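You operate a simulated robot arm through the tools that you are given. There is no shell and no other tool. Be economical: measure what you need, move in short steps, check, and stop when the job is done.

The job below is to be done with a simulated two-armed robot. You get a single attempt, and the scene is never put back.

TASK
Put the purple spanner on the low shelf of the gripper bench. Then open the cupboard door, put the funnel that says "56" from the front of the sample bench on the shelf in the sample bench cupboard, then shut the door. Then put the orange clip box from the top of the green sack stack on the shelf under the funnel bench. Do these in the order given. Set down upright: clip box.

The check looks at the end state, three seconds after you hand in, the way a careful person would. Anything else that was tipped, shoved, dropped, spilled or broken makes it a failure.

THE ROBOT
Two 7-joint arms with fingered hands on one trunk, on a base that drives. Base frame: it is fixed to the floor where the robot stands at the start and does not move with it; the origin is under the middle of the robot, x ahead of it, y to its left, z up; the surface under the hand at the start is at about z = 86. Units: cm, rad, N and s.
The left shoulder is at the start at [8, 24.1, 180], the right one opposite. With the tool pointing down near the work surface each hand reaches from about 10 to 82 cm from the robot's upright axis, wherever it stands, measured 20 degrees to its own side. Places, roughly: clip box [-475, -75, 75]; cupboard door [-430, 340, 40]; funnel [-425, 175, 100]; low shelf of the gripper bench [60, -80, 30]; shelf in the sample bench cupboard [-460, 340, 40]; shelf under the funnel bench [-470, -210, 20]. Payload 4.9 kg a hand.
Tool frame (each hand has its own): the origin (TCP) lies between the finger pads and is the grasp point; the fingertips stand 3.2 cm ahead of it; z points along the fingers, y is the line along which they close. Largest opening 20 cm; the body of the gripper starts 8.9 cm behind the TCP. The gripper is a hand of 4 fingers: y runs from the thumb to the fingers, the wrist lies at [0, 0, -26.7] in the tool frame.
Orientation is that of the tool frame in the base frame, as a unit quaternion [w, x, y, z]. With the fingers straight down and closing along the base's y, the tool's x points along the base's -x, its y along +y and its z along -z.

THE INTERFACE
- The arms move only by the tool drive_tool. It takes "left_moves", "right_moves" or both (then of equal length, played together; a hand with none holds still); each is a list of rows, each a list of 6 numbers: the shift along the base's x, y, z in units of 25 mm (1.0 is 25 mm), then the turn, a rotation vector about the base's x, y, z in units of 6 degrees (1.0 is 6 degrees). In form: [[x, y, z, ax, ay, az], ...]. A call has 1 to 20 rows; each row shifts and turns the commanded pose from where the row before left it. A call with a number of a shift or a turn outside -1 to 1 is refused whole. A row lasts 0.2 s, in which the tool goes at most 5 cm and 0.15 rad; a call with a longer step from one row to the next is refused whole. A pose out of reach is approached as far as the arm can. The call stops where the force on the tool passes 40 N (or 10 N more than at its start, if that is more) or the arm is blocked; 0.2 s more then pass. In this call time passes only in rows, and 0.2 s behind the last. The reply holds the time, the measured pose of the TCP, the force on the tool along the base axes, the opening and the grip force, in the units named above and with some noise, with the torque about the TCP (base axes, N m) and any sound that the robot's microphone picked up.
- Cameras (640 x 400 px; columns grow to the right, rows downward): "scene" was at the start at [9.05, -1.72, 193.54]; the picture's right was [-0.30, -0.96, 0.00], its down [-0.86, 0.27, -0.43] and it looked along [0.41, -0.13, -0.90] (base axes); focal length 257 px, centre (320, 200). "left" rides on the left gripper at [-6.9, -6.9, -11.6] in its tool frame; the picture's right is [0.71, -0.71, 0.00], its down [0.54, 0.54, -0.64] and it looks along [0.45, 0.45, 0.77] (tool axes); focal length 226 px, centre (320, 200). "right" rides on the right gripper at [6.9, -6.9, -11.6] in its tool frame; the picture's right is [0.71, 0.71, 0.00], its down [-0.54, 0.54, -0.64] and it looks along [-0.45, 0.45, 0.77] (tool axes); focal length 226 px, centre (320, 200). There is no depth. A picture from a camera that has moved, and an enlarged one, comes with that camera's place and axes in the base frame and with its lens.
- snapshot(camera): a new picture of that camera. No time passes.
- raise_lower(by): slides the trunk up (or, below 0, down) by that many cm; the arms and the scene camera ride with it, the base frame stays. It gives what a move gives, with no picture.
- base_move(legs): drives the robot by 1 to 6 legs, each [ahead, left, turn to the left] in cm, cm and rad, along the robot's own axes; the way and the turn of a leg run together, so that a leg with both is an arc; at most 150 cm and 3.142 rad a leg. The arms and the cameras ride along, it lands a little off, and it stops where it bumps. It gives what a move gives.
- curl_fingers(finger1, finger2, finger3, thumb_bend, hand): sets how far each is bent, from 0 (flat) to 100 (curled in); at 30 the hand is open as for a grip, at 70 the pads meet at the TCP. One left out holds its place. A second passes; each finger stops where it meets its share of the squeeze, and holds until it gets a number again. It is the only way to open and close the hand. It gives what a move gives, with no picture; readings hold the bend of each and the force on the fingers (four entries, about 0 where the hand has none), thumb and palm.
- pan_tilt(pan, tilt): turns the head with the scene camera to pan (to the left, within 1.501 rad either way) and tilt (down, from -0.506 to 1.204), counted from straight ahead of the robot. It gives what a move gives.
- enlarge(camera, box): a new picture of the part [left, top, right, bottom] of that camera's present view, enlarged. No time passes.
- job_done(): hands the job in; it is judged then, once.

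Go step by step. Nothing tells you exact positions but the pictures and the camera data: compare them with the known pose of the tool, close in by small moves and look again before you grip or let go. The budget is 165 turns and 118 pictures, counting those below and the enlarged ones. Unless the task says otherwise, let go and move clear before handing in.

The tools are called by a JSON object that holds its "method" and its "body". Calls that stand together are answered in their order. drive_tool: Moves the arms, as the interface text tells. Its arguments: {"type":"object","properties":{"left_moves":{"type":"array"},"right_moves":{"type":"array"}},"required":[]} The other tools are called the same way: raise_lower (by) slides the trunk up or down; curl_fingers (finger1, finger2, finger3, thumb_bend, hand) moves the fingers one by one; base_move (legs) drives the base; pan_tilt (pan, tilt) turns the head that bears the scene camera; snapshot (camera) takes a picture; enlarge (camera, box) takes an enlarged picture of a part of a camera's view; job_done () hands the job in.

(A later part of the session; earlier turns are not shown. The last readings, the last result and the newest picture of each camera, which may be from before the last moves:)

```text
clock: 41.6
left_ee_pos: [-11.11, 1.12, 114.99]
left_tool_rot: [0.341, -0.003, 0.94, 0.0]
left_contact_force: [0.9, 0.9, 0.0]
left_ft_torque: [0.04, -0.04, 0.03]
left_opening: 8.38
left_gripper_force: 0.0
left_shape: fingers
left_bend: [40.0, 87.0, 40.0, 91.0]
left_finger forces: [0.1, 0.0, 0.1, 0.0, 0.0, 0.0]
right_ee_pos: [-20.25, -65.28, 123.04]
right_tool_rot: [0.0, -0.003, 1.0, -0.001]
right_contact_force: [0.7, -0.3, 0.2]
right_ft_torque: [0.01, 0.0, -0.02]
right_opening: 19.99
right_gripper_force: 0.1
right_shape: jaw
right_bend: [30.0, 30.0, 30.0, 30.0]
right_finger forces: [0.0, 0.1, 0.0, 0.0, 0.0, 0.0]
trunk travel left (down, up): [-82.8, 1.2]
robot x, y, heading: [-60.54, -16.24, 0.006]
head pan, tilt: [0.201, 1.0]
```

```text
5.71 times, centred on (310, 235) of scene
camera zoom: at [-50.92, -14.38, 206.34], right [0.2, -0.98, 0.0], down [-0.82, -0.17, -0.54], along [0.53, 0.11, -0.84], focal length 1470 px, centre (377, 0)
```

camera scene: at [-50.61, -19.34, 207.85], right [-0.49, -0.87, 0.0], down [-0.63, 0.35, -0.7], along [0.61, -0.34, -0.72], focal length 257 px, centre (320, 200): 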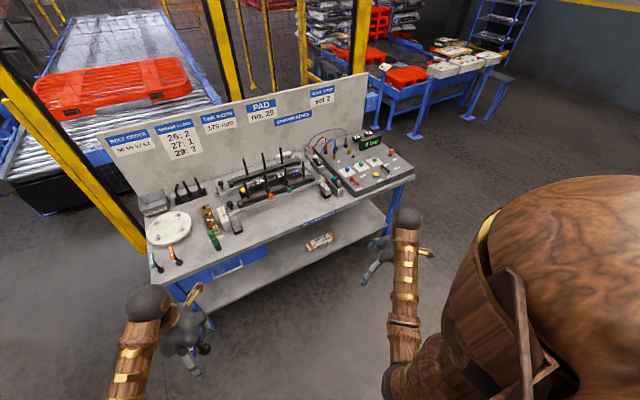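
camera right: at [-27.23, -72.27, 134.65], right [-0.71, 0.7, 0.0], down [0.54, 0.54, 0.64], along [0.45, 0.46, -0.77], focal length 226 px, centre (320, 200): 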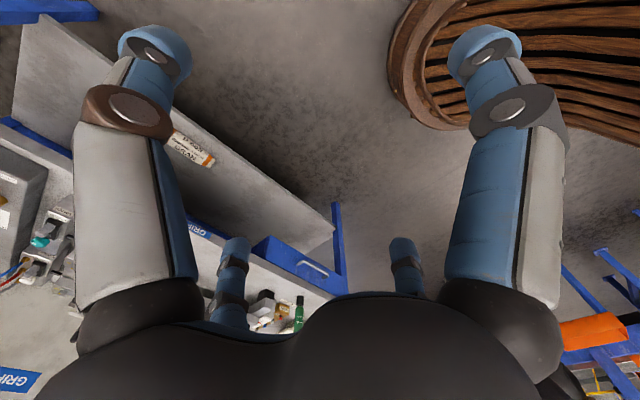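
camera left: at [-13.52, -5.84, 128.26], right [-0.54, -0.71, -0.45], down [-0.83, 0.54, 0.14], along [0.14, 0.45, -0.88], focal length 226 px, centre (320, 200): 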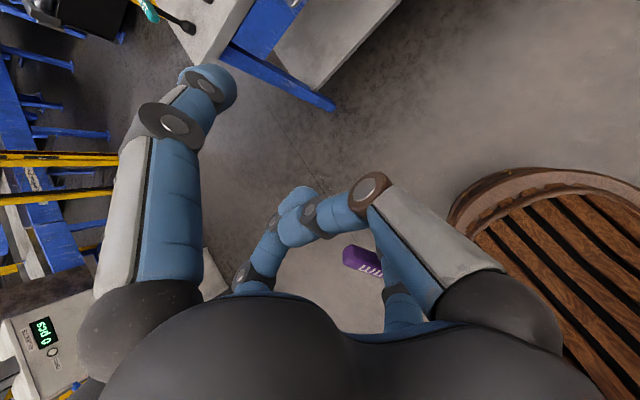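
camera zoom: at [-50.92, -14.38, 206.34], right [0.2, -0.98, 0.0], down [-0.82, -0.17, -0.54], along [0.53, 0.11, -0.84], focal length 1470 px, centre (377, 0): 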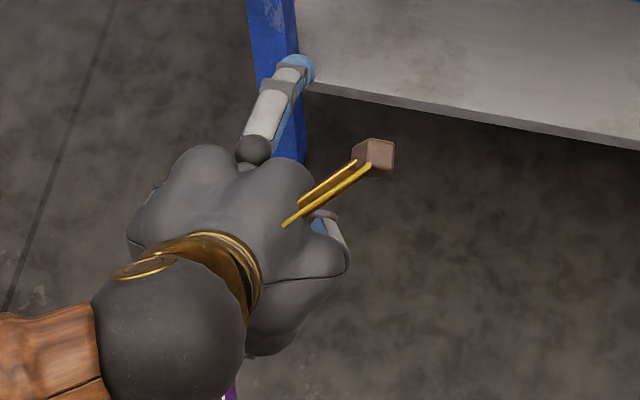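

The spanner is hooked between fingers near finger3, still in hand. I lower the trunk over the free floor so that the hand gets to shelf level, then check again.

{"method": "raise_lower", "body": {"by": -30}}

{"method": "raise_lower", "body": {"by": -30}}

{"method": "snapshot", "body": {"camera": "left"}}

{"method": "pan_tilt", "body": {"pan": -0.1, "tilt": 0.6}}

{"method": "snapshot", "body": {"camera": "scene"}}

```text
clock: 44.6
left_ee_pos: [-11.25, 1.01, 84.87]
left_tool_rot: [0.34, -0.003, 0.94, 0.0]
left_contact_force: [-0.5, 0.6, 0.3]
left_ft_torque: [-0.01, 0.02, 0.0]
left_opening: 8.37
left_gripper_force: 0.1
left_shape: fingers
left_bend: [40.0, 87.0, 40.0, 91.0]
left_finger forces: [0.1, 0.0, 0.0, 0.0, 0.0, 0.0]
right_ee_pos: [-20.21, -65.21, 92.95]
right_tool_rot: [0.001, -0.003, 1.0, -0.001]
right_contact_force: [-0.2, 0.0, 0.2]
right_ft_torque: [0.02, -0.02, -0.01]
right_opening: 19.97
right_gripper_force: 0.0
right_shape: jaw
right_bend: [30.0, 30.0, 30.0, 30.0]
right_finger forces: [0.0, 0.0, 0.0, 0.0, 0.0, 0.1]
trunk travel left (down, up): [-52.8, 31.2]
robot x, y, heading: [-60.74, -16.17, 0.0]
head pan, tilt: [0.201, 1.0]
```

```text
clock: 47.6
left_ee_pos: [-11.26, 1.13, 55.02]
left_tool_rot: [0.34, -0.002, 0.94, -0.001]
left_contact_force: [-0.2, -0.4, -0.1]
left_ft_torque: [-0.01, 0.06, 0.02]
left_opening: 8.36
left_gripper_force: 0.0
left_shape: fingers
left_bend: [40.0, 87.0, 40.0, 91.0]
left_finger forces: [0.0, 0.0, 0.1, 0.0, 0.0, 0.0]
right_ee_pos: [-20.33, -65.38, 62.97]
right_tool_rot: [0.0, -0.003, 1.0, 0.0]
right_contact_force: [0.9, -0.5, 0.0]
right_ft_torque: [0.02, 0.0, 0.01]
right_opening: 20.01
right_gripper_force: 0.1
right_shape: jaw
right_bend: [30.0, 30.0, 30.0, 30.0]
right_finger forces: [0.1, 0.1, 0.0, 0.0, 0.0, 0.0]
trunk travel left (down, up): [-22.8, 61.2]
robot x, y, heading: [-60.65, -15.99, 0.004]
head pan, tilt: [0.201, 1.0]
```

```text
91 pictures are left
camera left: at [-13.51, -5.85, 68.23], right [-0.54, -0.71, -0.45], down [-0.83, 0.54, 0.15], along [0.14, 0.45, -0.88], focal length 226 px, centre (320, 200)
```

left: 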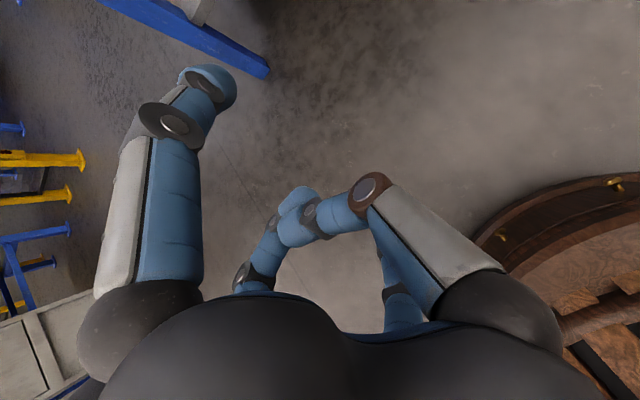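

```text
clock: 48.5
left_ee_pos: [-11.24, 0.98, 54.91]
left_tool_rot: [0.34, -0.002, 0.94, -0.002]
left_contact_force: [-0.4, 0.2, 0.9]
left_ft_torque: [-0.04, -0.02, -0.02]
left_opening: 8.36
left_gripper_force: 0.1
left_shape: fingers
left_bend: [40.0, 87.0, 40.0, 91.0]
left_finger forces: [0.0, 0.0, 0.1, 0.0, 0.0, 0.1]
right_ee_pos: [-20.23, -65.2, 62.94]
right_tool_rot: [0.0, -0.003, 1.0, 0.0]
right_contact_force: [-0.5, 0.4, 0.4]
right_ft_torque: [-0.04, -0.01, -0.01]
right_opening: 19.98
right_gripper_force: 0.0
right_shape: jaw
right_bend: [30.0, 30.0, 30.0, 30.0]
right_finger forces: [0.0, 0.1, 0.0, 0.0, 0.1, 0.0]
trunk travel left (down, up): [-22.8, 61.2]
robot x, y, heading: [-60.76, -16.09, 0.003]
head pan, tilt: [-0.099, 0.6]
```

```text
90 pictures are left
camera scene: at [-48.9, -16.65, 149.53], right [-0.09, -1.0, 0.0], down [-0.56, 0.05, -0.82], along [0.82, -0.08, -0.57], focal length 257 px, centre (320, 200)
```

scene: 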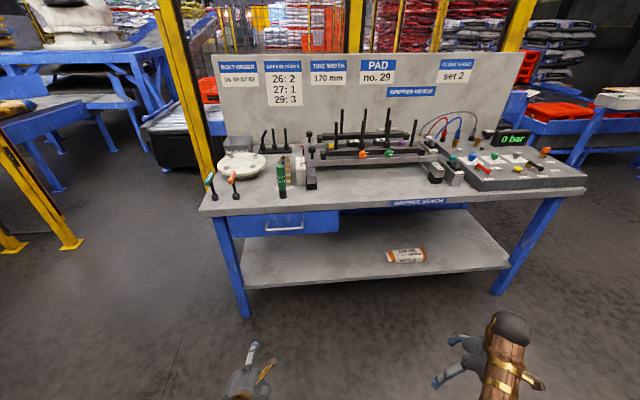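

The spanner has dropped to the floor. I look for it.

{"method": "pan_tilt", "body": {"pan": 0.3, "tilt": 1.2}}

{"method": "snapshot", "body": {"camera": "scene"}}

```text
clock: 49.5
left_ee_pos: [-11.23, 1.09, 54.94]
left_tool_rot: [0.34, -0.003, 0.94, 0.0]
left_contact_force: [0.6, 0.7, -0.4]
left_ft_torque: [0.0, 0.04, 0.0]
left_opening: 8.35
left_gripper_force: 0.0
left_shape: fingers
left_bend: [40.0, 87.0, 40.0, 91.0]
left_finger forces: [0.0, 0.1, 0.0, 0.0, 0.1, 0.1]
right_ee_pos: [-20.37, -65.16, 63.07]
right_tool_rot: [0.001, -0.002, 1.0, 0.001]
right_contact_force: [-0.6, 0.0, -0.7]
right_ft_torque: [0.02, -0.01, -0.01]
right_opening: 20.01
right_gripper_force: 0.0
right_shape: jaw
right_bend: [30.0, 30.0, 30.0, 30.0]
right_finger forces: [0.1, 0.1, 0.0, 0.0, 0.0, 0.1]
trunk travel left (down, up): [-22.8, 61.2]
robot x, y, heading: [-61.36, -15.96, 0.003]
head pan, tilt: [0.3, 1.201]
```

```text
89 pictures are left
camera scene: at [-52.36, -14.14, 145.08], right [0.3, -0.95, 0.0], down [-0.89, -0.28, -0.36], along [0.35, 0.11, -0.93], focal length 257 px, centre (320, 200)
```

scene: 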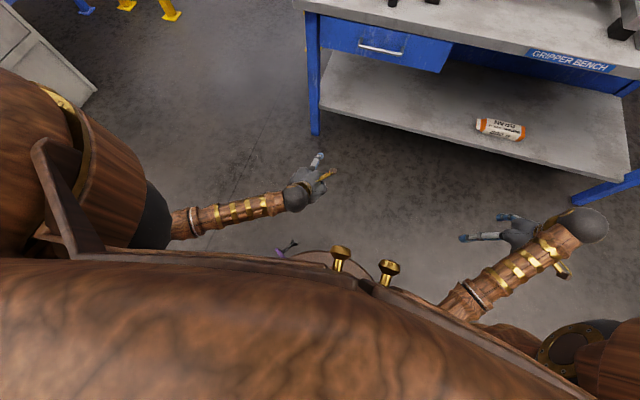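

It lies on the floor at about (-32, 11). I back up to bring it into comfortable reach, then look closely.

{"method": "base_move", "body": {"legs": [[-28, 0, 0]]}}

{"method": "curl_fingers", "body": {"hand": "left", "finger1": 40, "finger2": 45, "finger3": 40, "thumb_bend": 45}}

{"method": "enlarge", "body": {"camera": "scene", "box": [220, 120, 400, 260]}}

{"method": "snapshot", "body": {"camera": "left"}}

```text
clock: 51.4
left_ee_pos: [-39.24, 0.96, 55.0]
left_tool_rot: [0.341, -0.003, 0.94, 0.0]
left_contact_force: [0.1, 0.1, 0.3]
left_ft_torque: [-0.07, 0.03, 0.02]
left_opening: 8.39
left_gripper_force: 0.0
left_shape: fingers
left_bend: [40.0, 87.0, 40.0, 91.0]
left_finger forces: [0.1, 0.0, 0.0, 0.0, 0.0, 0.1]
right_ee_pos: [-48.23, -65.3, 62.92]
right_tool_rot: [0.001, -0.003, 1.0, 0.0]
right_contact_force: [-0.4, 0.0, -0.4]
right_ft_torque: [0.02, -0.05, -0.02]
right_opening: 19.97
right_gripper_force: 0.0
right_shape: jaw
right_bend: [30.0, 30.0, 30.0, 30.0]
right_finger forces: [0.0, 0.0, 0.0, 0.0, 0.1, 0.0]
trunk travel left (down, up): [-22.8, 61.2]
robot x, y, heading: [-88.32, -16.24, 0.006]
head pan, tilt: [0.3, 1.201]
```

```text
clock: 52.4
left_ee_pos: [-39.22, 0.83, 55.0]
left_tool_rot: [0.341, -0.003, 0.94, 0.0]
left_contact_force: [1.3, 0.3, -0.5]
left_ft_torque: [0.01, -0.03, 0.0]
left_opening: 9.63
left_gripper_force: 0.0
left_shape: fingers
left_bend: [40.0, 45.0, 40.0, 45.0]
left_finger forces: [0.0, 0.0, 0.1, 0.0, 0.0, 0.1]
right_ee_pos: [-48.27, -65.24, 62.95]
right_tool_rot: [0.0, -0.002, 1.0, 0.001]
right_contact_force: [-0.5, -0.6, -0.4]
right_ft_torque: [0.0, 0.02, -0.01]
right_opening: 19.99
right_gripper_force: 0.0
right_shape: jaw
right_bend: [30.0, 30.0, 30.0, 30.0]
right_finger forces: [0.1, 0.0, 0.0, 0.0, 0.0, 0.1]
trunk travel left (down, up): [-22.8, 61.2]
robot x, y, heading: [-88.75, -15.79, -0.001]
head pan, tilt: [0.3, 1.201]
```

```text
2.86 times, centred on (310, 190) of scene
camera zoom: at [-80.26, -14.25, 145.08], right [0.3, -0.95, 0.0], down [-0.89, -0.28, -0.36], along [0.35, 0.11, -0.93], focal length 735 px, centre (349, 229)
```

zoom: 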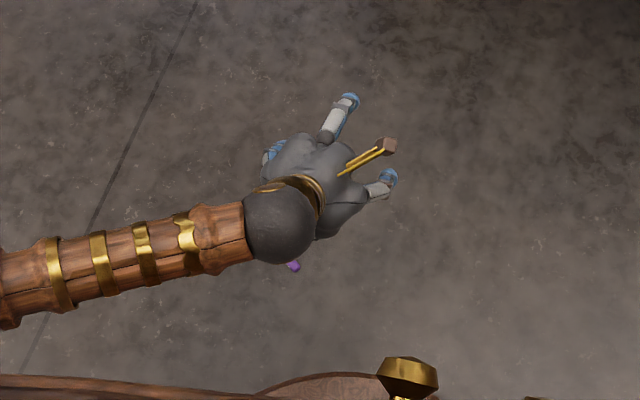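

```text
87 pictures are left
camera left: at [-41.39, -5.95, 68.23], right [-0.54, -0.71, -0.45], down [-0.83, 0.54, 0.15], along [0.14, 0.45, -0.88], focal length 226 px, centre (320, 200)
```

left: 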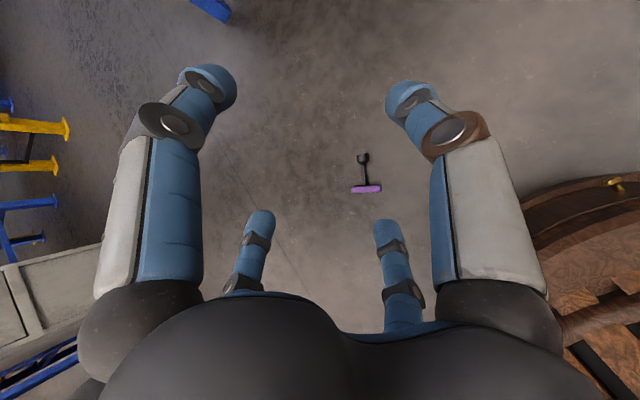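

The spanner lies at about handle (-36.5,13.3), socket (-28.4,8.6). I'll grasp the shaft mid-way from above with the closing line across the shaft (yaw -30°): first straighten and yaw the hand, lower the trunk, and look again.

{"method": "base_move", "body": {"legs": [[8, 0, 0]]}}

{"method": "drive_tool", "body": {"left_moves": [[0, 0.4, 0, 0, 0.85, 0], [0, 0.4, 0, 0, 0.85, 0], [0, 0.4, 0, 0, 0.85, 0], [0, 0.4, 0, 0, 0.85, 0], [0, 0.4, 0, 0, 0.85, 0], [0, 0.4, 0, 0, 0.85, 0], [0, 0.4, 0, 0, 0.85, 0], [0, 0.4, 0, 0, 0.7, 0], [-0.1, 0.2, 0, 0, 0, -0.85], [-0.1, 0.2, 0, 0, 0, -0.85], [-0.1, 0.2, 0, 0, 0, -0.85], [-0.1, 0.2, 0, 0, 0, -0.85], [-0.1, 0, 0, 0, 0, -0.85], [-0.1, 0, 0, 0, 0, -0.85]]}}

{"method": "raise_lower", "body": {"by": -21}}

{"method": "snapshot", "body": {"camera": "left"}}

```text
clock: 53.5
left_ee_pos: [-31.14, 0.8, 54.9]
left_tool_rot: [0.34, -0.002, 0.941, -0.001]
left_contact_force: [0.9, -0.7, 0.0]
left_ft_torque: [-0.01, -0.01, 0.0]
left_opening: 9.64
left_gripper_force: 0.1
left_shape: fingers
left_bend: [40.0, 45.0, 40.0, 45.0]
left_finger forces: [0.0, 0.0, 0.0, 0.1, 0.0, 0.0]
right_ee_pos: [-40.24, -65.31, 62.87]
right_tool_rot: [-0.001, -0.002, 1.0, -0.001]
right_contact_force: [0.6, -0.2, -0.3]
right_ft_torque: [-0.01, 0.01, -0.01]
right_opening: 19.99
right_gripper_force: 0.2
right_shape: jaw
right_bend: [30.0, 30.0, 30.0, 30.0]
right_finger forces: [0.0, 0.0, 0.0, 0.1, 0.0, 0.0]
trunk travel left (down, up): [-22.8, 61.2]
robot x, y, heading: [-80.79, -15.8, 0.005]
head pan, tilt: [0.3, 1.201]
```

```text
clock: 56.5
left_ee_pos: [-32.7, 10.94, 54.9]
left_tool_rot: [0.0, 0.263, 0.965, 0.0]
left_contact_force: [1.2, -0.3, 0.2]
left_ft_torque: [0.01, -0.02, 0.01]
left_opening: 9.66
left_gripper_force: 0.0
left_shape: fingers
left_bend: [40.0, 45.0, 40.0, 45.0]
left_finger forces: [0.0, 0.0, 0.0, 0.1, 0.0, 0.1]
right_ee_pos: [-40.34, -65.42, 63.11]
right_tool_rot: [0.0, -0.002, 1.0, -0.001]
right_contact_force: [-0.1, 0.4, -0.2]
right_ft_torque: [0.0, 0.02, 0.03]
right_opening: 19.97
right_gripper_force: 0.1
right_shape: jaw
right_bend: [30.0, 30.0, 30.0, 30.0]
right_finger forces: [0.1, 0.1, 0.1, 0.0, 0.0, 0.0]
trunk travel left (down, up): [-22.8, 61.2]
robot x, y, heading: [-81.04, -15.84, -0.001]
head pan, tilt: [0.3, 1.201]
```

```text
clock: 58.8
left_ee_pos: [-32.63, 10.91, 33.95]
left_tool_rot: [-0.001, 0.261, 0.965, 0.0]
left_contact_force: [0.7, 0.9, 0.1]
left_ft_torque: [-0.01, -0.02, -0.04]
left_opening: 9.66
left_gripper_force: 0.1
left_shape: fingers
left_bend: [40.0, 45.0, 40.0, 45.0]
left_finger forces: [0.0, 0.0, 0.1, 0.0, 0.0, 0.1]
right_ee_pos: [-40.24, -65.36, 41.99]
right_tool_rot: [0.0, -0.002, 1.0, 0.0]
right_contact_force: [0.5, -0.3, -0.5]
right_ft_torque: [-0.01, -0.02, -0.01]
right_opening: 19.99
right_gripper_force: 0.1
right_shape: jaw
right_bend: [30.0, 30.0, 30.0, 30.0]
right_finger forces: [0.1, 0.0, 0.0, 0.0, 0.1, 0.0]
trunk travel left (down, up): [-1.8, 82.2]
robot x, y, heading: [-81.03, -15.88, 0.003]
head pan, tilt: [0.3, 1.201]
```

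```text
86 pictures are left
camera left: at [-30.38, 1.46, 45.46], right [-0.97, -0.25, 0.0], down [-0.19, 0.74, 0.64], along [-0.16, 0.62, -0.77], focal length 226 px, centre (320, 200)
```

left: 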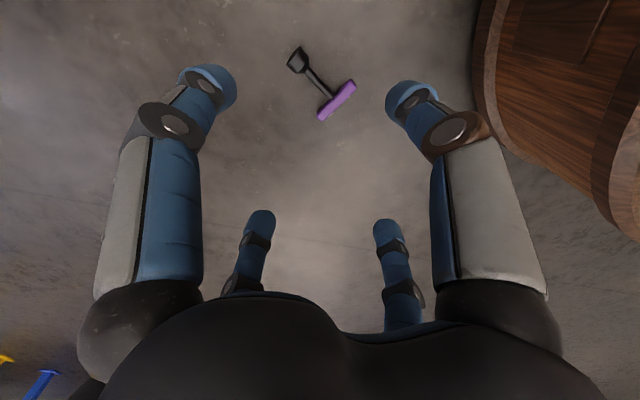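

Shaft centre confirmed at (-32.7, 10.8). I descend most of the way.

{"method": "curl_fingers", "body": {"hand": "left", "finger1": 35, "finger2": 54, "finger3": 35, "thumb_bend": 54}}

{"method": "drive_tool", "body": {"left_moves": [[0, 0, -1, 0, 0, 0], [0, 0, -1, 0, 0, 0], [0, 0, -1, 0, 0, 0], [0, 0, -1, 0, 0, 0], [0, 0, -1, 0, 0, 0], [0, 0, -1, 0, 0, 0], [0, 0, -1, 0, 0, 0], [0, 0, -1, 0, 0, 0], [0, 0, -1, 0, 0, 0], [0, 0, -1, 0, 0, 0], [0, 0, -1, 0, 0, 0]]}}

{"method": "snapshot", "body": {"camera": "left"}}

```text
clock: 59.8
left_ee_pos: [-32.7, 10.9, 33.97]
left_tool_rot: [-0.002, 0.261, 0.965, 0.0]
left_contact_force: [0.1, -0.6, 0.3]
left_ft_torque: [-0.01, -0.01, -0.02]
left_opening: 9.4
left_gripper_force: 0.0
left_shape: fingers
left_bend: [35.0, 54.0, 35.0, 54.0]
left_finger forces: [0.0, 0.0, 0.1, 0.0, 0.0, 0.0]
right_ee_pos: [-40.21, -65.41, 41.98]
right_tool_rot: [0.0, -0.001, 1.0, 0.0]
right_contact_force: [-0.4, 0.6, -0.6]
right_ft_torque: [-0.01, 0.02, -0.03]
right_opening: 19.98
right_gripper_force: 0.1
right_shape: jaw
right_bend: [30.0, 30.0, 30.0, 30.0]
right_finger forces: [0.0, 0.0, 0.0, 0.0, 0.0, 0.1]
trunk travel left (down, up): [-1.8, 82.2]
robot x, y, heading: [-80.77, -15.73, 0.002]
head pan, tilt: [0.3, 1.201]
```

```text
clock: 62.1
left_ee_pos: [-32.88, 10.94, 6.48]
left_tool_rot: [-0.001, 0.261, 0.965, 0.0]
left_contact_force: [0.2, 0.2, 0.4]
left_ft_torque: [-0.03, 0.02, 0.03]
left_opening: 9.42
left_gripper_force: 0.0
left_shape: fingers
left_bend: [35.0, 54.0, 35.0, 54.0]
left_finger forces: [0.0, 0.1, 0.0, 0.0, 0.0, 0.0]
right_ee_pos: [-40.19, -65.41, 42.01]
right_tool_rot: [-0.001, -0.002, 1.0, 0.0]
right_contact_force: [-0.6, 0.1, -0.1]
right_ft_torque: [0.02, 0.01, 0.01]
right_opening: 19.98
right_gripper_force: 0.0
right_shape: jaw
right_bend: [30.0, 30.0, 30.0, 30.0]
right_finger forces: [0.0, 0.0, 0.0, 0.0, 0.1, 0.0]
trunk travel left (down, up): [-1.8, 82.2]
robot x, y, heading: [-80.71, -15.85, -0.002]
head pan, tilt: [0.3, 1.201]
```

```text
85 pictures are left
camera left: at [-30.6, 1.46, 17.92], right [-0.97, -0.25, 0.0], down [-0.19, 0.74, 0.64], along [-0.16, 0.62, -0.76], focal length 226 px, centre (320, 200)
```

left: 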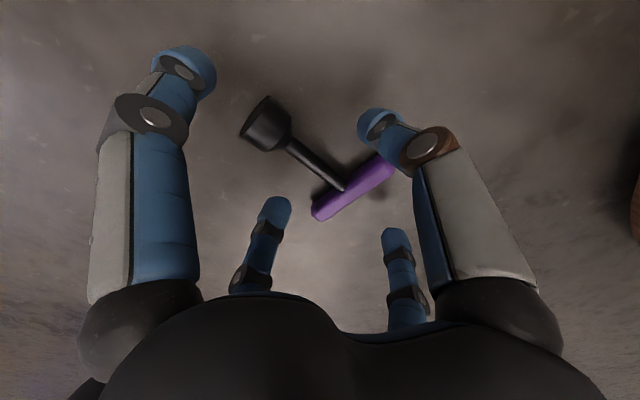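

Aligned over the shaft. I descend to fingertip-floor height and close on the shaft.

{"method": "drive_tool", "body": {"left_moves": [[0, 0.04, -0.5, 0, 0, 0], [0, 0.04, -0.4, 0, 0, 0], [0, 0, -0.25, 0, 0, 0]]}}

{"method": "curl_fingers", "body": {"hand": "left", "finger2": 76, "thumb_bend": 76}}

{"method": "snapshot", "body": {"camera": "left"}}

```text
clock: 62.9
left_ee_pos: [-32.72, 11.24, 4.24]
left_tool_rot: [-0.001, 0.261, 0.965, 0.0]
left_contact_force: [-7.8, 0.2, 32.7]
left_ft_torque: [-1.08, 0.97, -0.38]
left_opening: 9.5
left_gripper_force: 15.6
left_shape: fingers
left_bend: [35.0, 54.0, 35.0, 53.0]
left_finger forces: [0.0, 5.7, 0.1, 0.0, 27.1, 0.0]
right_ee_pos: [-40.38, -65.27, 41.97]
right_tool_rot: [0.001, -0.001, 1.0, 0.0]
right_contact_force: [0.5, -0.7, 0.3]
right_ft_torque: [-0.01, 0.03, 0.04]
right_opening: 19.99
right_gripper_force: 0.1
right_shape: jaw
right_bend: [30.0, 30.0, 30.0, 30.0]
right_finger forces: [0.0, 0.1, 0.1, 0.0, 0.1, 0.1]
trunk travel left (down, up): [-1.8, 82.2]
robot x, y, heading: [-80.8, -16.5, -0.002]
head pan, tilt: [0.3, 1.201]
stopped in row 3 (left hand): the force on the tool passed its limit at 51 N (the readings are from after the stop); the commanded pose is now the measured one
```

```text
clock: 63.9
left_ee_pos: [-32.59, 11.26, 4.19]
left_tool_rot: [-0.001, 0.26, 0.965, 0.001]
left_contact_force: [4.7, 10.1, 20.6]
left_ft_torque: [1.3, -0.76, 0.06]
left_opening: 8.29
left_gripper_force: 10.4
left_shape: fingers
left_bend: [35.0, 53.0, 35.0, 76.0]
left_finger forces: [0.0, 20.4, 0.0, 0.0, 0.0, 0.0]
right_ee_pos: [-40.18, -65.35, 41.99]
right_tool_rot: [0.0, -0.002, 1.0, 0.001]
right_contact_force: [-0.1, -0.8, 0.2]
right_ft_torque: [0.04, 0.01, -0.04]
right_opening: 20.0
right_gripper_force: 0.1
right_shape: jaw
right_bend: [30.0, 30.0, 30.0, 30.0]
right_finger forces: [0.0, 0.1, 0.1, 0.0, 0.0, 0.0]
trunk travel left (down, up): [-1.8, 82.2]
robot x, y, heading: [-81.09, -16.21, 0.002]
head pan, tilt: [0.3, 1.201]
```

```text
84 pictures are left
camera left: at [-30.37, 1.82, 15.65], right [-0.97, -0.25, 0.0], down [-0.19, 0.74, 0.65], along [-0.16, 0.62, -0.76], focal length 226 px, centre (320, 200)
```

left: 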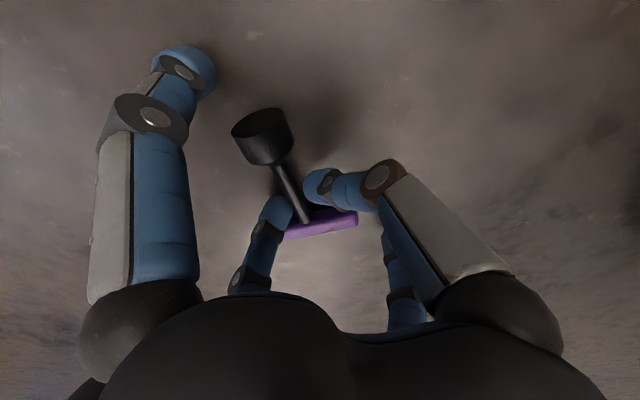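

Fingertips touched the floor and finger2 jammed. I lift by 6 mm and close it onto the shaft.

{"method": "drive_tool", "body": {"left_moves": [[0, 0, 0.25, 0, 0, 0]]}}

{"method": "curl_fingers", "body": {"hand": "left", "finger2": 74, "thumb_bend": 72}}

{"method": "snapshot", "body": {"camera": "left"}}

```text
clock: 64.3
left_ee_pos: [-32.96, 10.94, 4.58]
left_tool_rot: [-0.002, 0.262, 0.965, -0.001]
left_contact_force: [-0.5, 0.6, -0.1]
left_ft_torque: [-0.06, 0.01, 0.0]
left_opening: 8.34
left_gripper_force: 0.1
left_shape: fingers
left_bend: [35.0, 59.0, 35.0, 76.0]
left_finger forces: [0.1, 0.0, 0.1, 0.0, 0.0, 0.1]
right_ee_pos: [-40.3, -65.41, 41.95]
right_tool_rot: [0.0, -0.003, 1.0, 0.0]
right_contact_force: [0.0, 0.9, -0.4]
right_ft_torque: [0.06, 0.0, 0.01]
right_opening: 20.0
right_gripper_force: 0.2
right_shape: jaw
right_bend: [30.0, 30.0, 30.0, 30.0]
right_finger forces: [0.0, 0.0, 0.1, 0.0, 0.0, 0.1]
trunk travel left (down, up): [-1.8, 82.2]
robot x, y, heading: [-80.86, -16.25, 0.001]
head pan, tilt: [0.3, 1.201]
```

```text
clock: 65.3
left_ee_pos: [-32.72, 11.2, 4.62]
left_tool_rot: [-0.002, 0.26, 0.966, 0.001]
left_contact_force: [0.0, -0.5, 5.2]
left_ft_torque: [-0.04, -0.01, -0.01]
left_opening: 8.26
left_gripper_force: 5.5
left_shape: fingers
left_bend: [35.0, 72.0, 35.0, 71.0]
left_finger forces: [0.0, 4.3, 0.1, 0.0, 6.0, 0.0]
right_ee_pos: [-40.31, -65.34, 41.91]
right_tool_rot: [0.0, -0.002, 1.0, 0.0]
right_contact_force: [0.5, 0.1, -0.3]
right_ft_torque: [-0.01, 0.03, 0.01]
right_opening: 20.0
right_gripper_force: 0.1
right_shape: jaw
right_bend: [30.0, 30.0, 30.0, 30.0]
right_finger forces: [0.1, 0.1, 0.0, 0.1, 0.0, 0.1]
trunk travel left (down, up): [-1.8, 82.2]
robot x, y, heading: [-80.99, -15.78, 0.004]
head pan, tilt: [0.3, 1.201]
```

```text
83 pictures are left
camera left: at [-30.48, 1.69, 16.14], right [-0.97, -0.25, 0.0], down [-0.19, 0.74, 0.64], along [-0.16, 0.62, -0.76], focal length 226 px, centre (320, 200)
```

left: 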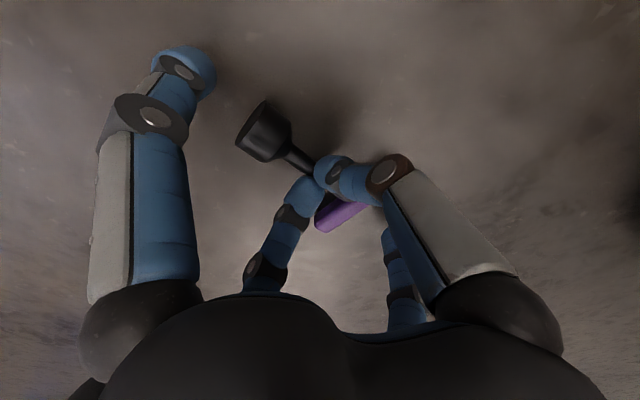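

Finger2 and thumb now pinch the shaft (~5 N). I lift a little to test.

{"method": "drive_tool", "body": {"left_moves": [[0, 0, 0.5, 0, 0, 0], [0, 0, 0.5, 0, 0, 0], [0, 0, 0.6, 0, 0, 0], [0, 0, 0.6, 0, 0, 0]]}}

{"method": "snapshot", "body": {"camera": "left"}}

```text
clock: 66.3
left_ee_pos: [-32.75, 11.18, 10.17]
left_tool_rot: [-0.002, 0.262, 0.965, 0.001]
left_contact_force: [0.5, -0.3, 0.8]
left_ft_torque: [0.01, 0.02, -0.01]
left_opening: 8.29
left_gripper_force: 0.1
left_shape: fingers
left_bend: [35.0, 73.0, 35.0, 71.0]
left_finger forces: [0.0, 0.0, 0.0, 0.0, 0.0, 0.0]
right_ee_pos: [-40.12, -65.24, 41.92]
right_tool_rot: [0.001, -0.002, 1.0, 0.0]
right_contact_force: [-0.5, -0.8, 0.8]
right_ft_torque: [0.01, -0.01, -0.01]
right_opening: 20.0
right_gripper_force: 0.1
right_shape: jaw
right_bend: [30.0, 30.0, 30.0, 30.0]
right_finger forces: [0.0, 0.0, 0.0, 0.1, 0.0, 0.0]
trunk travel left (down, up): [-1.8, 82.2]
robot x, y, heading: [-80.67, -16.2, 0.0]
head pan, tilt: [0.3, 1.201]
```

```text
82 pictures are left
camera left: at [-30.42, 1.74, 21.72], right [-0.97, -0.25, 0.0], down [-0.19, 0.74, 0.65], along [-0.16, 0.62, -0.76], focal length 226 px, centre (320, 200)
```

left: 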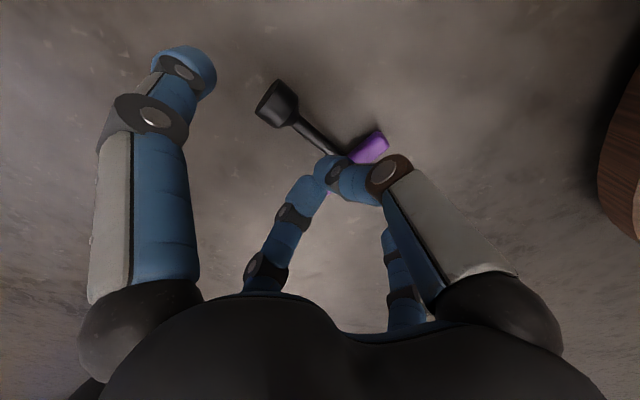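

The pinch slid off; it needs to be lower with the fingers pre-closed further. I pre-shape narrower, realign on the shaft, and go lower.

{"method": "curl_fingers", "body": {"hand": "left", "finger2": 61, "thumb_bend": 61}}

{"method": "drive_tool", "body": {"left_moves": [[0.28, -0.3, 0, 0, 0, 0.9], [0, 0, 0, 0, 0, 0]]}}

{"method": "snapshot", "body": {"camera": "left"}}

```text
clock: 67.3
left_ee_pos: [-32.73, 11.15, 10.23]
left_tool_rot: [-0.002, 0.262, 0.965, 0.001]
left_contact_force: [-0.8, -0.8, -0.5]
left_ft_torque: [-0.03, 0.0, 0.02]
left_opening: 8.73
left_gripper_force: 0.0
left_shape: fingers
left_bend: [35.0, 61.0, 35.0, 61.0]
left_finger forces: [0.0, 0.0, 0.1, 0.1, 0.0, 0.0]
right_ee_pos: [-40.22, -65.32, 41.94]
right_tool_rot: [0.0, -0.002, 1.0, 0.0]
right_contact_force: [0.4, 0.1, 0.2]
right_ft_torque: [0.01, -0.04, 0.02]
right_opening: 19.97
right_gripper_force: 0.1
right_shape: jaw
right_bend: [30.0, 30.0, 30.0, 30.0]
right_finger forces: [0.0, 0.0, 0.0, 0.0, 0.1, 0.0]
trunk travel left (down, up): [-1.8, 82.2]
robot x, y, heading: [-80.72, -15.94, 0.006]
head pan, tilt: [0.3, 1.201]
```

```text
clock: 67.9
left_ee_pos: [-32.11, 10.39, 10.18]
left_tool_rot: [-0.001, 0.216, 0.976, 0.0]
left_contact_force: [0.3, 0.2, 0.4]
left_ft_torque: [0.03, 0.0, -0.02]
left_opening: 8.72
left_gripper_force: 0.0
left_shape: fingers
left_bend: [35.0, 61.0, 35.0, 61.0]
left_finger forces: [0.0, 0.1, 0.0, 0.0, 0.1, 0.1]
right_ee_pos: [-40.12, -65.33, 41.94]
right_tool_rot: [0.0, -0.002, 1.0, 0.0]
right_contact_force: [-0.3, -0.2, 0.1]
right_ft_torque: [-0.02, -0.03, 0.02]
right_opening: 19.99
right_gripper_force: 0.0
right_shape: jaw
right_bend: [30.0, 30.0, 30.0, 30.0]
right_finger forces: [0.1, 0.0, 0.1, 0.0, 0.1, 0.1]
trunk travel left (down, up): [-1.8, 82.2]
robot x, y, heading: [-80.78, -16.21, 0.006]
head pan, tilt: [0.3, 1.201]
```

```text
81 pictures are left
camera left: at [-28.87, 1.22, 21.69], right [-0.94, -0.34, 0.0], down [-0.26, 0.72, 0.64], along [-0.22, 0.6, -0.76], focal length 226 px, centre (320, 200)
```

left: 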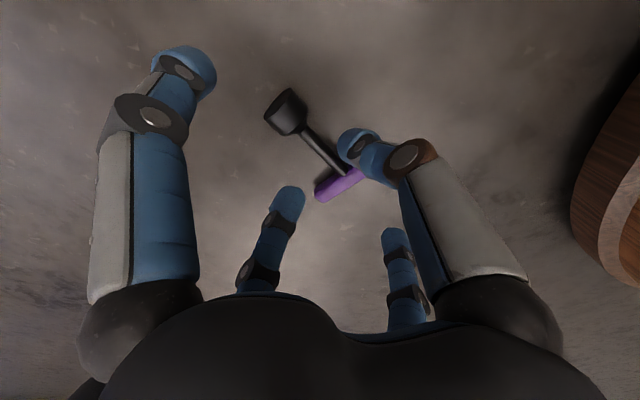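

The shaft is exactly below the TCP. I descend in careful steps.

{"method": "drive_tool", "body": {"left_moves": [[0, 0, -0.8, 0, 0, 0], [0, 0, -0.8, 0, 0, 0], [0, 0, -0.6, 0, 0, 0], [0, 0, -0.1, 0, 0, 0]]}}

{"method": "drive_tool", "body": {"left_moves": [[0, 0, -0.15, 0, 0, 0]]}}

```text
clock: 68.9
left_ee_pos: [-32.0, 10.51, 4.33]
left_tool_rot: [-0.002, 0.215, 0.977, 0.0]
left_contact_force: [-0.1, 0.7, 0.5]
left_ft_torque: [0.02, -0.03, -0.03]
left_opening: 8.71
left_gripper_force: 0.0
left_shape: fingers
left_bend: [35.0, 61.0, 35.0, 61.0]
left_finger forces: [0.0, 0.1, 0.0, 0.1, 0.1, 0.1]
right_ee_pos: [-40.12, -65.3, 42.07]
right_tool_rot: [0.001, -0.002, 1.0, 0.001]
right_contact_force: [-0.5, -0.5, 0.3]
right_ft_torque: [-0.01, -0.03, -0.01]
right_opening: 19.97
right_gripper_force: 0.0
right_shape: jaw
right_bend: [30.0, 30.0, 30.0, 30.0]
right_finger forces: [0.0, 0.0, 0.0, 0.0, 0.0, 0.0]
trunk travel left (down, up): [-1.8, 82.2]
robot x, y, heading: [-80.74, -16.26, 0.004]
head pan, tilt: [0.3, 1.201]
```

```text
clock: 69.3
left_ee_pos: [-31.98, 10.38, 4.08]
left_tool_rot: [-0.001, 0.215, 0.977, 0.001]
left_contact_force: [-0.2, -0.1, 1.2]
left_ft_torque: [-0.05, 0.02, 0.0]
left_opening: 8.72
left_gripper_force: 1.6
left_shape: fingers
left_bend: [35.0, 61.0, 35.0, 61.0]
left_finger forces: [0.1, 0.7, 0.1, 0.0, 1.0, 0.1]
right_ee_pos: [-40.18, -65.36, 42.08]
right_tool_rot: [0.0, -0.001, 1.0, 0.0]
right_contact_force: [0.1, 0.3, 0.0]
right_ft_torque: [0.02, 0.04, 0.02]
right_opening: 20.0
right_gripper_force: 0.0
right_shape: jaw
right_bend: [30.0, 30.0, 30.0, 30.0]
right_finger forces: [0.0, 0.1, 0.0, 0.0, 0.0, 0.1]
trunk travel left (down, up): [-1.8, 82.2]
robot x, y, heading: [-80.69, -16.12, 0.004]
head pan, tilt: [0.3, 1.201]
```

Tips just touch the floor. I close partly, lower a few millimetres more, then close fully.

{"method": "curl_fingers", "body": {"hand": "left", "finger2": 66, "thumb_bend": 66}}

{"method": "drive_tool", "body": {"left_moves": [[0, 0, -0.15, 0, 0, 0]]}}

{"method": "snapshot", "body": {"camera": "left"}}

```text
clock: 70.3
left_ee_pos: [-31.96, 10.38, 4.05]
left_tool_rot: [-0.002, 0.216, 0.976, 0.001]
left_contact_force: [-0.2, 0.2, 0.5]
left_ft_torque: [0.0, -0.03, 0.0]
left_opening: 8.44
left_gripper_force: 0.0
left_shape: fingers
left_bend: [35.0, 66.0, 35.0, 66.0]
left_finger forces: [0.0, 0.0, 0.1, 0.0, 0.1, 0.1]
right_ee_pos: [-40.21, -65.33, 41.93]
right_tool_rot: [0.0, -0.002, 1.0, 0.0]
right_contact_force: [-0.2, -0.4, 0.4]
right_ft_torque: [0.01, -0.04, 0.02]
right_opening: 19.96
right_gripper_force: 0.0
right_shape: jaw
right_bend: [30.0, 30.0, 30.0, 30.0]
right_finger forces: [0.0, 0.0, 0.0, 0.0, 0.0, 0.0]
trunk travel left (down, up): [-1.8, 82.2]
robot x, y, heading: [-80.72, -15.91, 0.004]
head pan, tilt: [0.3, 1.201]
```

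```text
clock: 70.7
left_ee_pos: [-32.0, 10.55, 3.69]
left_tool_rot: [-0.001, 0.216, 0.976, 0.0]
left_contact_force: [-2.2, -1.3, 7.9]
left_ft_torque: [-0.15, 0.08, -0.03]
left_opening: 8.47
left_gripper_force: 3.1
left_shape: fingers
left_bend: [35.0, 66.0, 35.0, 66.0]
left_finger forces: [0.0, 1.6, 0.0, 0.0, 6.0, 0.0]
right_ee_pos: [-40.31, -65.4, 42.01]
right_tool_rot: [0.0, -0.002, 1.0, 0.0]
right_contact_force: [0.4, 0.1, 0.4]
right_ft_torque: [0.0, 0.01, -0.01]
right_opening: 19.97
right_gripper_force: 0.0
right_shape: jaw
right_bend: [30.0, 30.0, 30.0, 30.0]
right_finger forces: [0.1, 0.0, 0.0, 0.0, 0.0, 0.0]
trunk travel left (down, up): [-1.8, 82.2]
robot x, y, heading: [-80.62, -16.0, 0.005]
head pan, tilt: [0.3, 1.201]
```

```text
80 pictures are left
camera left: at [-28.82, 1.3, 15.2], right [-0.94, -0.34, 0.0], down [-0.26, 0.72, 0.64], along [-0.22, 0.6, -0.76], focal length 226 px, centre (320, 200)
```

left: 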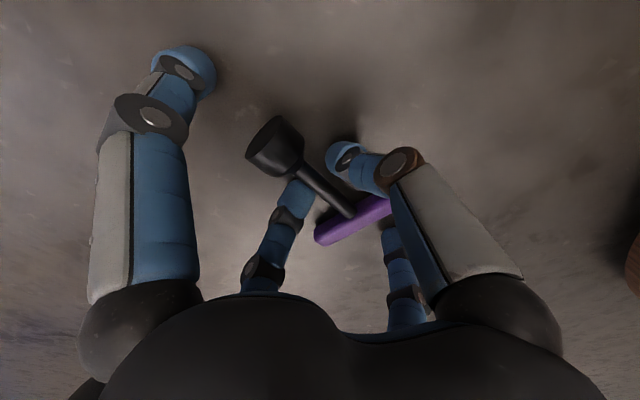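

Both fingers straddle the shaft. I close them.

{"method": "curl_fingers", "body": {"hand": "left", "finger2": 74, "thumb_bend": 74}}

{"method": "drive_tool", "body": {"left_moves": [[0, 0, 0.3, 0, 0, 0], [0, 0, 0.4, 0, 0, 0], [0, 0, 0.6, 0, 0, 0], [0, 0, 0.6, 0, 0, 0]]}}

{"method": "snapshot", "body": {"camera": "left"}}

```text
clock: 71.7
left_ee_pos: [-32.18, 10.55, 3.74]
left_tool_rot: [-0.001, 0.215, 0.977, 0.001]
left_contact_force: [-1.1, 0.3, 0.1]
left_ft_torque: [0.0, -0.01, -0.02]
left_opening: 8.3
left_gripper_force: 8.1
left_shape: fingers
left_bend: [35.0, 67.0, 35.0, 69.0]
left_finger forces: [0.1, 8.5, 0.1, 0.1, 8.5, 0.0]
right_ee_pos: [-40.16, -65.29, 41.94]
right_tool_rot: [0.001, -0.002, 1.0, 0.0]
right_contact_force: [0.6, 0.8, 0.5]
right_ft_torque: [0.03, -0.02, -0.02]
right_opening: 20.0
right_gripper_force: 0.0
right_shape: jaw
right_bend: [30.0, 30.0, 30.0, 30.0]
right_finger forces: [0.0, 0.0, 0.0, 0.0, 0.0, 0.0]
trunk travel left (down, up): [-1.8, 82.2]
robot x, y, heading: [-81.08, -16.42, 0.005]
head pan, tilt: [0.3, 1.201]
```

```text
clock: 72.7
left_ee_pos: [-32.24, 10.39, 8.39]
left_tool_rot: [-0.002, 0.215, 0.977, 0.0]
left_contact_force: [-0.5, 0.5, -2.2]
left_ft_torque: [0.0, 0.05, 0.0]
left_opening: 8.29
left_gripper_force: 8.3
left_shape: fingers
left_bend: [35.0, 67.0, 35.0, 69.0]
left_finger forces: [0.0, 8.4, 0.1, 0.0, 8.4, 0.1]
right_ee_pos: [-40.15, -65.38, 41.96]
right_tool_rot: [0.0, -0.002, 1.0, 0.0]
right_contact_force: [0.8, -1.1, -0.2]
right_ft_torque: [0.0, -0.01, -0.03]
right_opening: 19.99
right_gripper_force: 0.1
right_shape: jaw
right_bend: [30.0, 30.0, 30.0, 30.0]
right_finger forces: [0.0, 0.1, 0.0, 0.0, 0.0, 0.0]
trunk travel left (down, up): [-1.8, 82.2]
robot x, y, heading: [-80.67, -16.09, 0.005]
head pan, tilt: [0.3, 1.201]
```

```text
79 pictures are left
camera left: at [-28.93, 1.19, 19.92], right [-0.94, -0.34, 0.0], down [-0.26, 0.72, 0.64], along [-0.22, 0.61, -0.76], focal length 226 px, centre (320, 200)
```

left: 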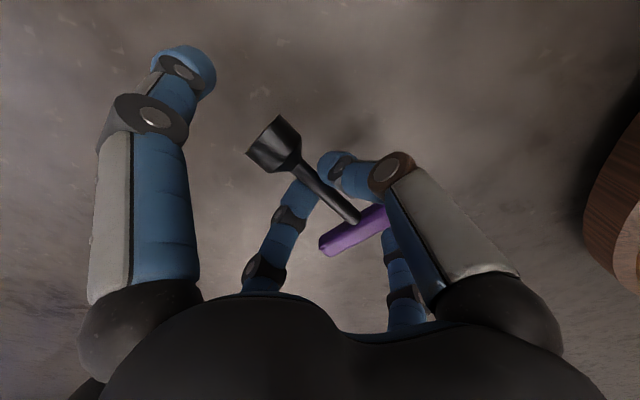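

Firmly held now (8.4 N each). I raise it above shelf level, yaw the shaft along x, and tuck the right hand back.

{"method": "drive_tool", "body": {"left_moves": [[0, 0, 0.8, 0, 0, 0.3], [0, 0, 1, 0, 0, 0.3], [0, 0, 1, 0, 0, 0.3], [0, 0, 1, 0, 0, 0.3], [0, 0, 1, 0, 0, 0.3], [0, 0, 1, 0, 0, 0.3], [0, 0, 1, 0, 0, 0.3], [0, 0, 1, 0, 0, 0.3], [0, 0, 1, 0, 0, 0.3], [0, 0, 1, 0, 0, 0.3], [0, 0, 1, 0, 0, 0.3], [0, 0, 1, 0, 0, 0.3], [0, 0, 1, 0, 0, 0.3], [0, 0, 1, 0, 0, 0.26], [0, 0, 0.6, 0, 0, 0]], "right_moves": [[-1, -0.2, 0, 0, 0, 0], [-1, -0.2, 0, 0, 0, 0], [-1, -0.2, 0, 0, 0, 0], [-1, -0.2, 0, 0, 0, 0], [-1, -0.2, 0, 0, 0, 0], [-1, -0.2, 0, 0, 0, 0], [-1, 0, 0, 0, 0, 0], [0, 0, 0, 0, 0, 0], [0, 0, 0, 0, 0, 0], [0, 0, 0, 0, 0, 0], [0, 0, 0, 0, 0, 0], [0, 0, 0, 0, 0, 0], [0, 0, 0, 0, 0, 0], [0, 0, 0, 0, 0, 0], [0, 0, 0, 0, 0, 0]]}}

{"method": "snapshot", "body": {"camera": "left"}}

{"method": "pan_tilt", "body": {"pan": -0.1, "tilt": 0.6}}

{"method": "enlarge", "body": {"camera": "scene", "box": [160, 130, 520, 355]}}

```text
clock: 75.9
left_ee_pos: [-33.63, 11.18, 40.95]
left_tool_rot: [-0.013, 0.006, 1.0, 0.006]
left_contact_force: [-0.5, -0.3, -2.0]
left_ft_torque: [-0.01, 0.05, 0.02]
left_opening: 8.34
left_gripper_force: 7.5
left_shape: fingers
left_bend: [35.0, 67.0, 35.0, 69.0]
left_finger forces: [0.1, 8.1, 0.1, 0.0, 7.7, 0.0]
left hand out of reach, approached as far as the arm can: row 14, 15
right_ee_pos: [-57.56, -68.27, 42.13]
right_tool_rot: [0.0, -0.002, 1.0, 0.0]
right_contact_force: [0.2, -0.4, 0.3]
right_ft_torque: [0.0, 0.02, 0.02]
right_opening: 19.98
right_gripper_force: 0.1
right_shape: jaw
right_bend: [30.0, 30.0, 30.0, 30.0]
right_finger forces: [0.0, 0.1, 0.1, 0.0, 0.0, 0.0]
trunk travel left (down, up): [-1.8, 82.2]
robot x, y, heading: [-80.63, -15.99, -0.001]
head pan, tilt: [0.3, 1.201]
```

```text
78 pictures are left
camera left: at [-26.6, 3.94, 52.26], right [-0.72, -0.7, 0.01], down [-0.52, 0.54, 0.66], along [-0.47, 0.47, -0.75], focal length 226 px, centre (320, 200)
```

left: 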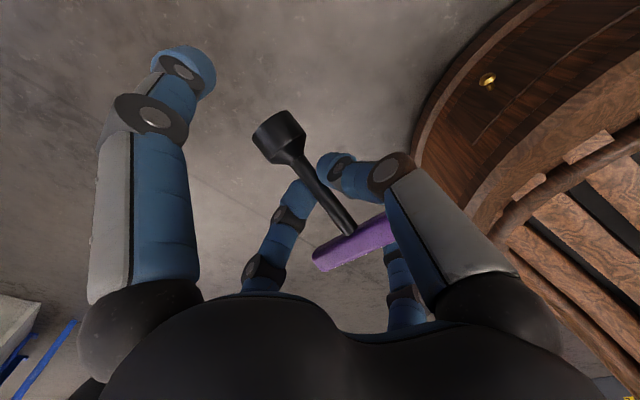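

```text
clock: 76.9
left_ee_pos: [-33.53, 11.06, 41.04]
left_tool_rot: [-0.013, 0.007, 1.0, 0.005]
left_contact_force: [-0.7, -0.2, -3.2]
left_ft_torque: [-0.01, 0.04, 0.0]
left_opening: 8.33
left_gripper_force: 8.4
left_shape: fingers
left_bend: [35.0, 67.0, 35.0, 69.0]
left_finger forces: [0.0, 8.0, 0.1, 0.0, 7.7, 0.0]
right_ee_pos: [-57.58, -68.37, 42.15]
right_tool_rot: [-0.001, -0.002, 1.0, -0.001]
right_contact_force: [0.2, -0.3, -0.5]
right_ft_torque: [-0.01, -0.01, -0.03]
right_opening: 19.97
right_gripper_force: 0.1
right_shape: jaw
right_bend: [30.0, 30.0, 30.0, 30.0]
right_finger forces: [0.0, 0.1, 0.0, 0.0, 0.1, 0.1]
trunk travel left (down, up): [-1.8, 82.2]
robot x, y, heading: [-80.34, -16.26, 0.001]
head pan, tilt: [-0.099, 0.6]
```

```text
1.78 times, centred on (340, 242) of scene
camera zoom: at [-68.81, -16.73, 128.53], right [-0.1, -1.0, 0.0], down [-0.56, 0.05, -0.82], along [0.82, -0.08, -0.57], focal length 458 px, centre (284, 124)
```

zoom: 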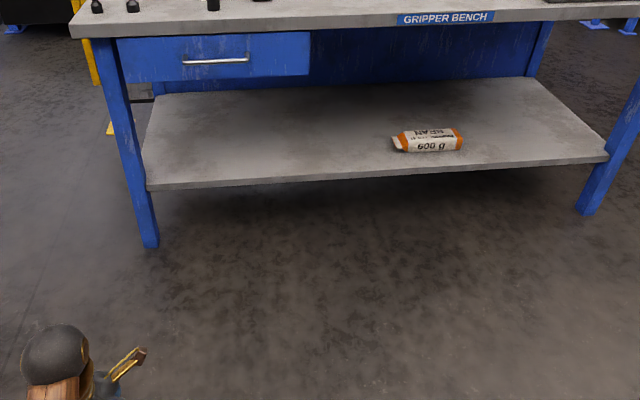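

Shelf top is about z≈29 with its front edge near x≈44.5, the tube from y≈-68. I'll aim for (53,-52): strafe right, then approach.

{"method": "base_move", "body": {"legs": [[0, -63, 0], [60, 0, 0]]}}

{"method": "pan_tilt", "body": {"pan": 0.35, "tilt": 0.95}}

{"method": "snapshot", "body": {"camera": "scene"}}

{"method": "snapshot", "body": {"camera": "left"}}

```text
clock: 83.3
left_ee_pos: [24.11, -52.17, 40.89]
left_tool_rot: [-0.013, 0.001, 1.0, 0.006]
left_contact_force: [0.2, -0.4, -3.1]
left_ft_torque: [0.01, 0.07, 0.03]
left_opening: 8.3
left_gripper_force: 7.5
left_shape: fingers
left_bend: [35.0, 67.0, 35.0, 69.0]
left_finger forces: [0.0, 7.9, 0.0, 0.1, 7.8, 0.0]
right_ee_pos: [0.63, -131.81, 42.18]
right_tool_rot: [0.0, -0.007, 1.0, 0.0]
right_contact_force: [-0.1, 0.2, -0.5]
right_ft_torque: [0.02, -0.01, 0.05]
right_opening: 20.0
right_gripper_force: 0.0
right_shape: jaw
right_bend: [30.0, 30.0, 30.0, 30.0]
right_finger forces: [0.0, 0.0, 0.0, 0.0, 0.1, 0.1]
trunk travel left (down, up): [-1.8, 82.2]
robot x, y, heading: [-22.92, -79.7, 0.01]
head pan, tilt: [-0.099, 0.6]
```

```text
clock: 84.2
left_ee_pos: [24.04, -52.11, 41.0]
left_tool_rot: [-0.013, 0.002, 1.0, 0.005]
left_contact_force: [-0.4, -0.2, -2.7]
left_ft_torque: [-0.02, 0.02, 0.0]
left_opening: 8.3
left_gripper_force: 7.7
left_shape: fingers
left_bend: [35.0, 67.0, 35.0, 69.0]
left_finger forces: [0.0, 8.0, 0.0, 0.0, 7.9, 0.0]
right_ee_pos: [0.63, -131.64, 42.07]
right_tool_rot: [0.0, -0.006, 1.0, -0.001]
right_contact_force: [-1.0, -0.7, 0.1]
right_ft_torque: [0.01, 0.01, 0.0]
right_opening: 19.99
right_gripper_force: 0.1
right_shape: jaw
right_bend: [30.0, 30.0, 30.0, 30.0]
right_finger forces: [0.0, 0.0, 0.0, 0.0, 0.0, 0.0]
trunk travel left (down, up): [-1.8, 82.2]
robot x, y, heading: [-22.98, -79.6, 0.008]
head pan, tilt: [0.351, 0.949]
```

```text
76 pictures are left
camera scene: at [-12.93, -76.94, 125.7], right [0.35, -0.94, 0.0], down [-0.76, -0.29, -0.58], along [0.54, 0.21, -0.81], focal length 257 px, centre (320, 200)
```

scene: 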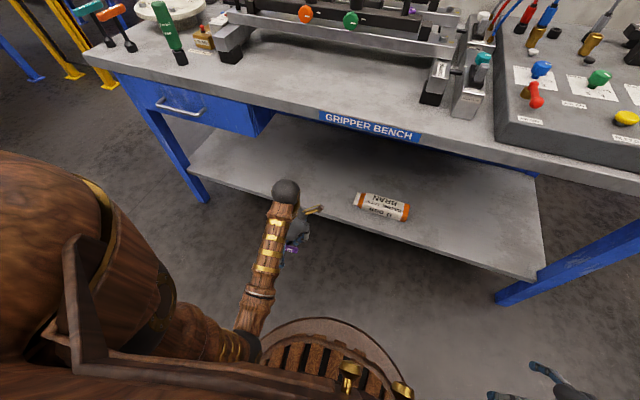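

```text
75 pictures are left
camera left: at [31.12, -59.3, 52.26], right [-0.71, -0.7, 0.01], down [-0.52, 0.54, 0.66], along [-0.47, 0.46, -0.75], focal length 226 px, centre (320, 200)
```

left: 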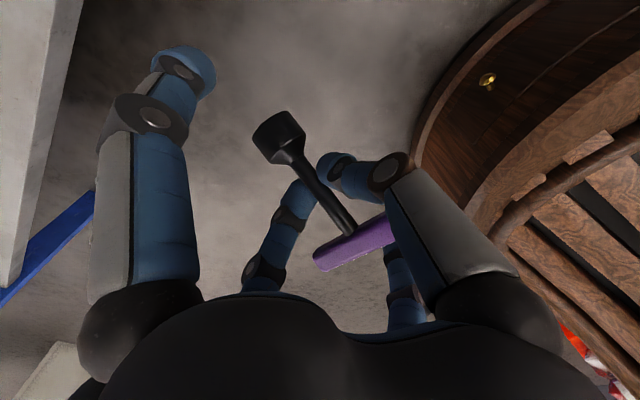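

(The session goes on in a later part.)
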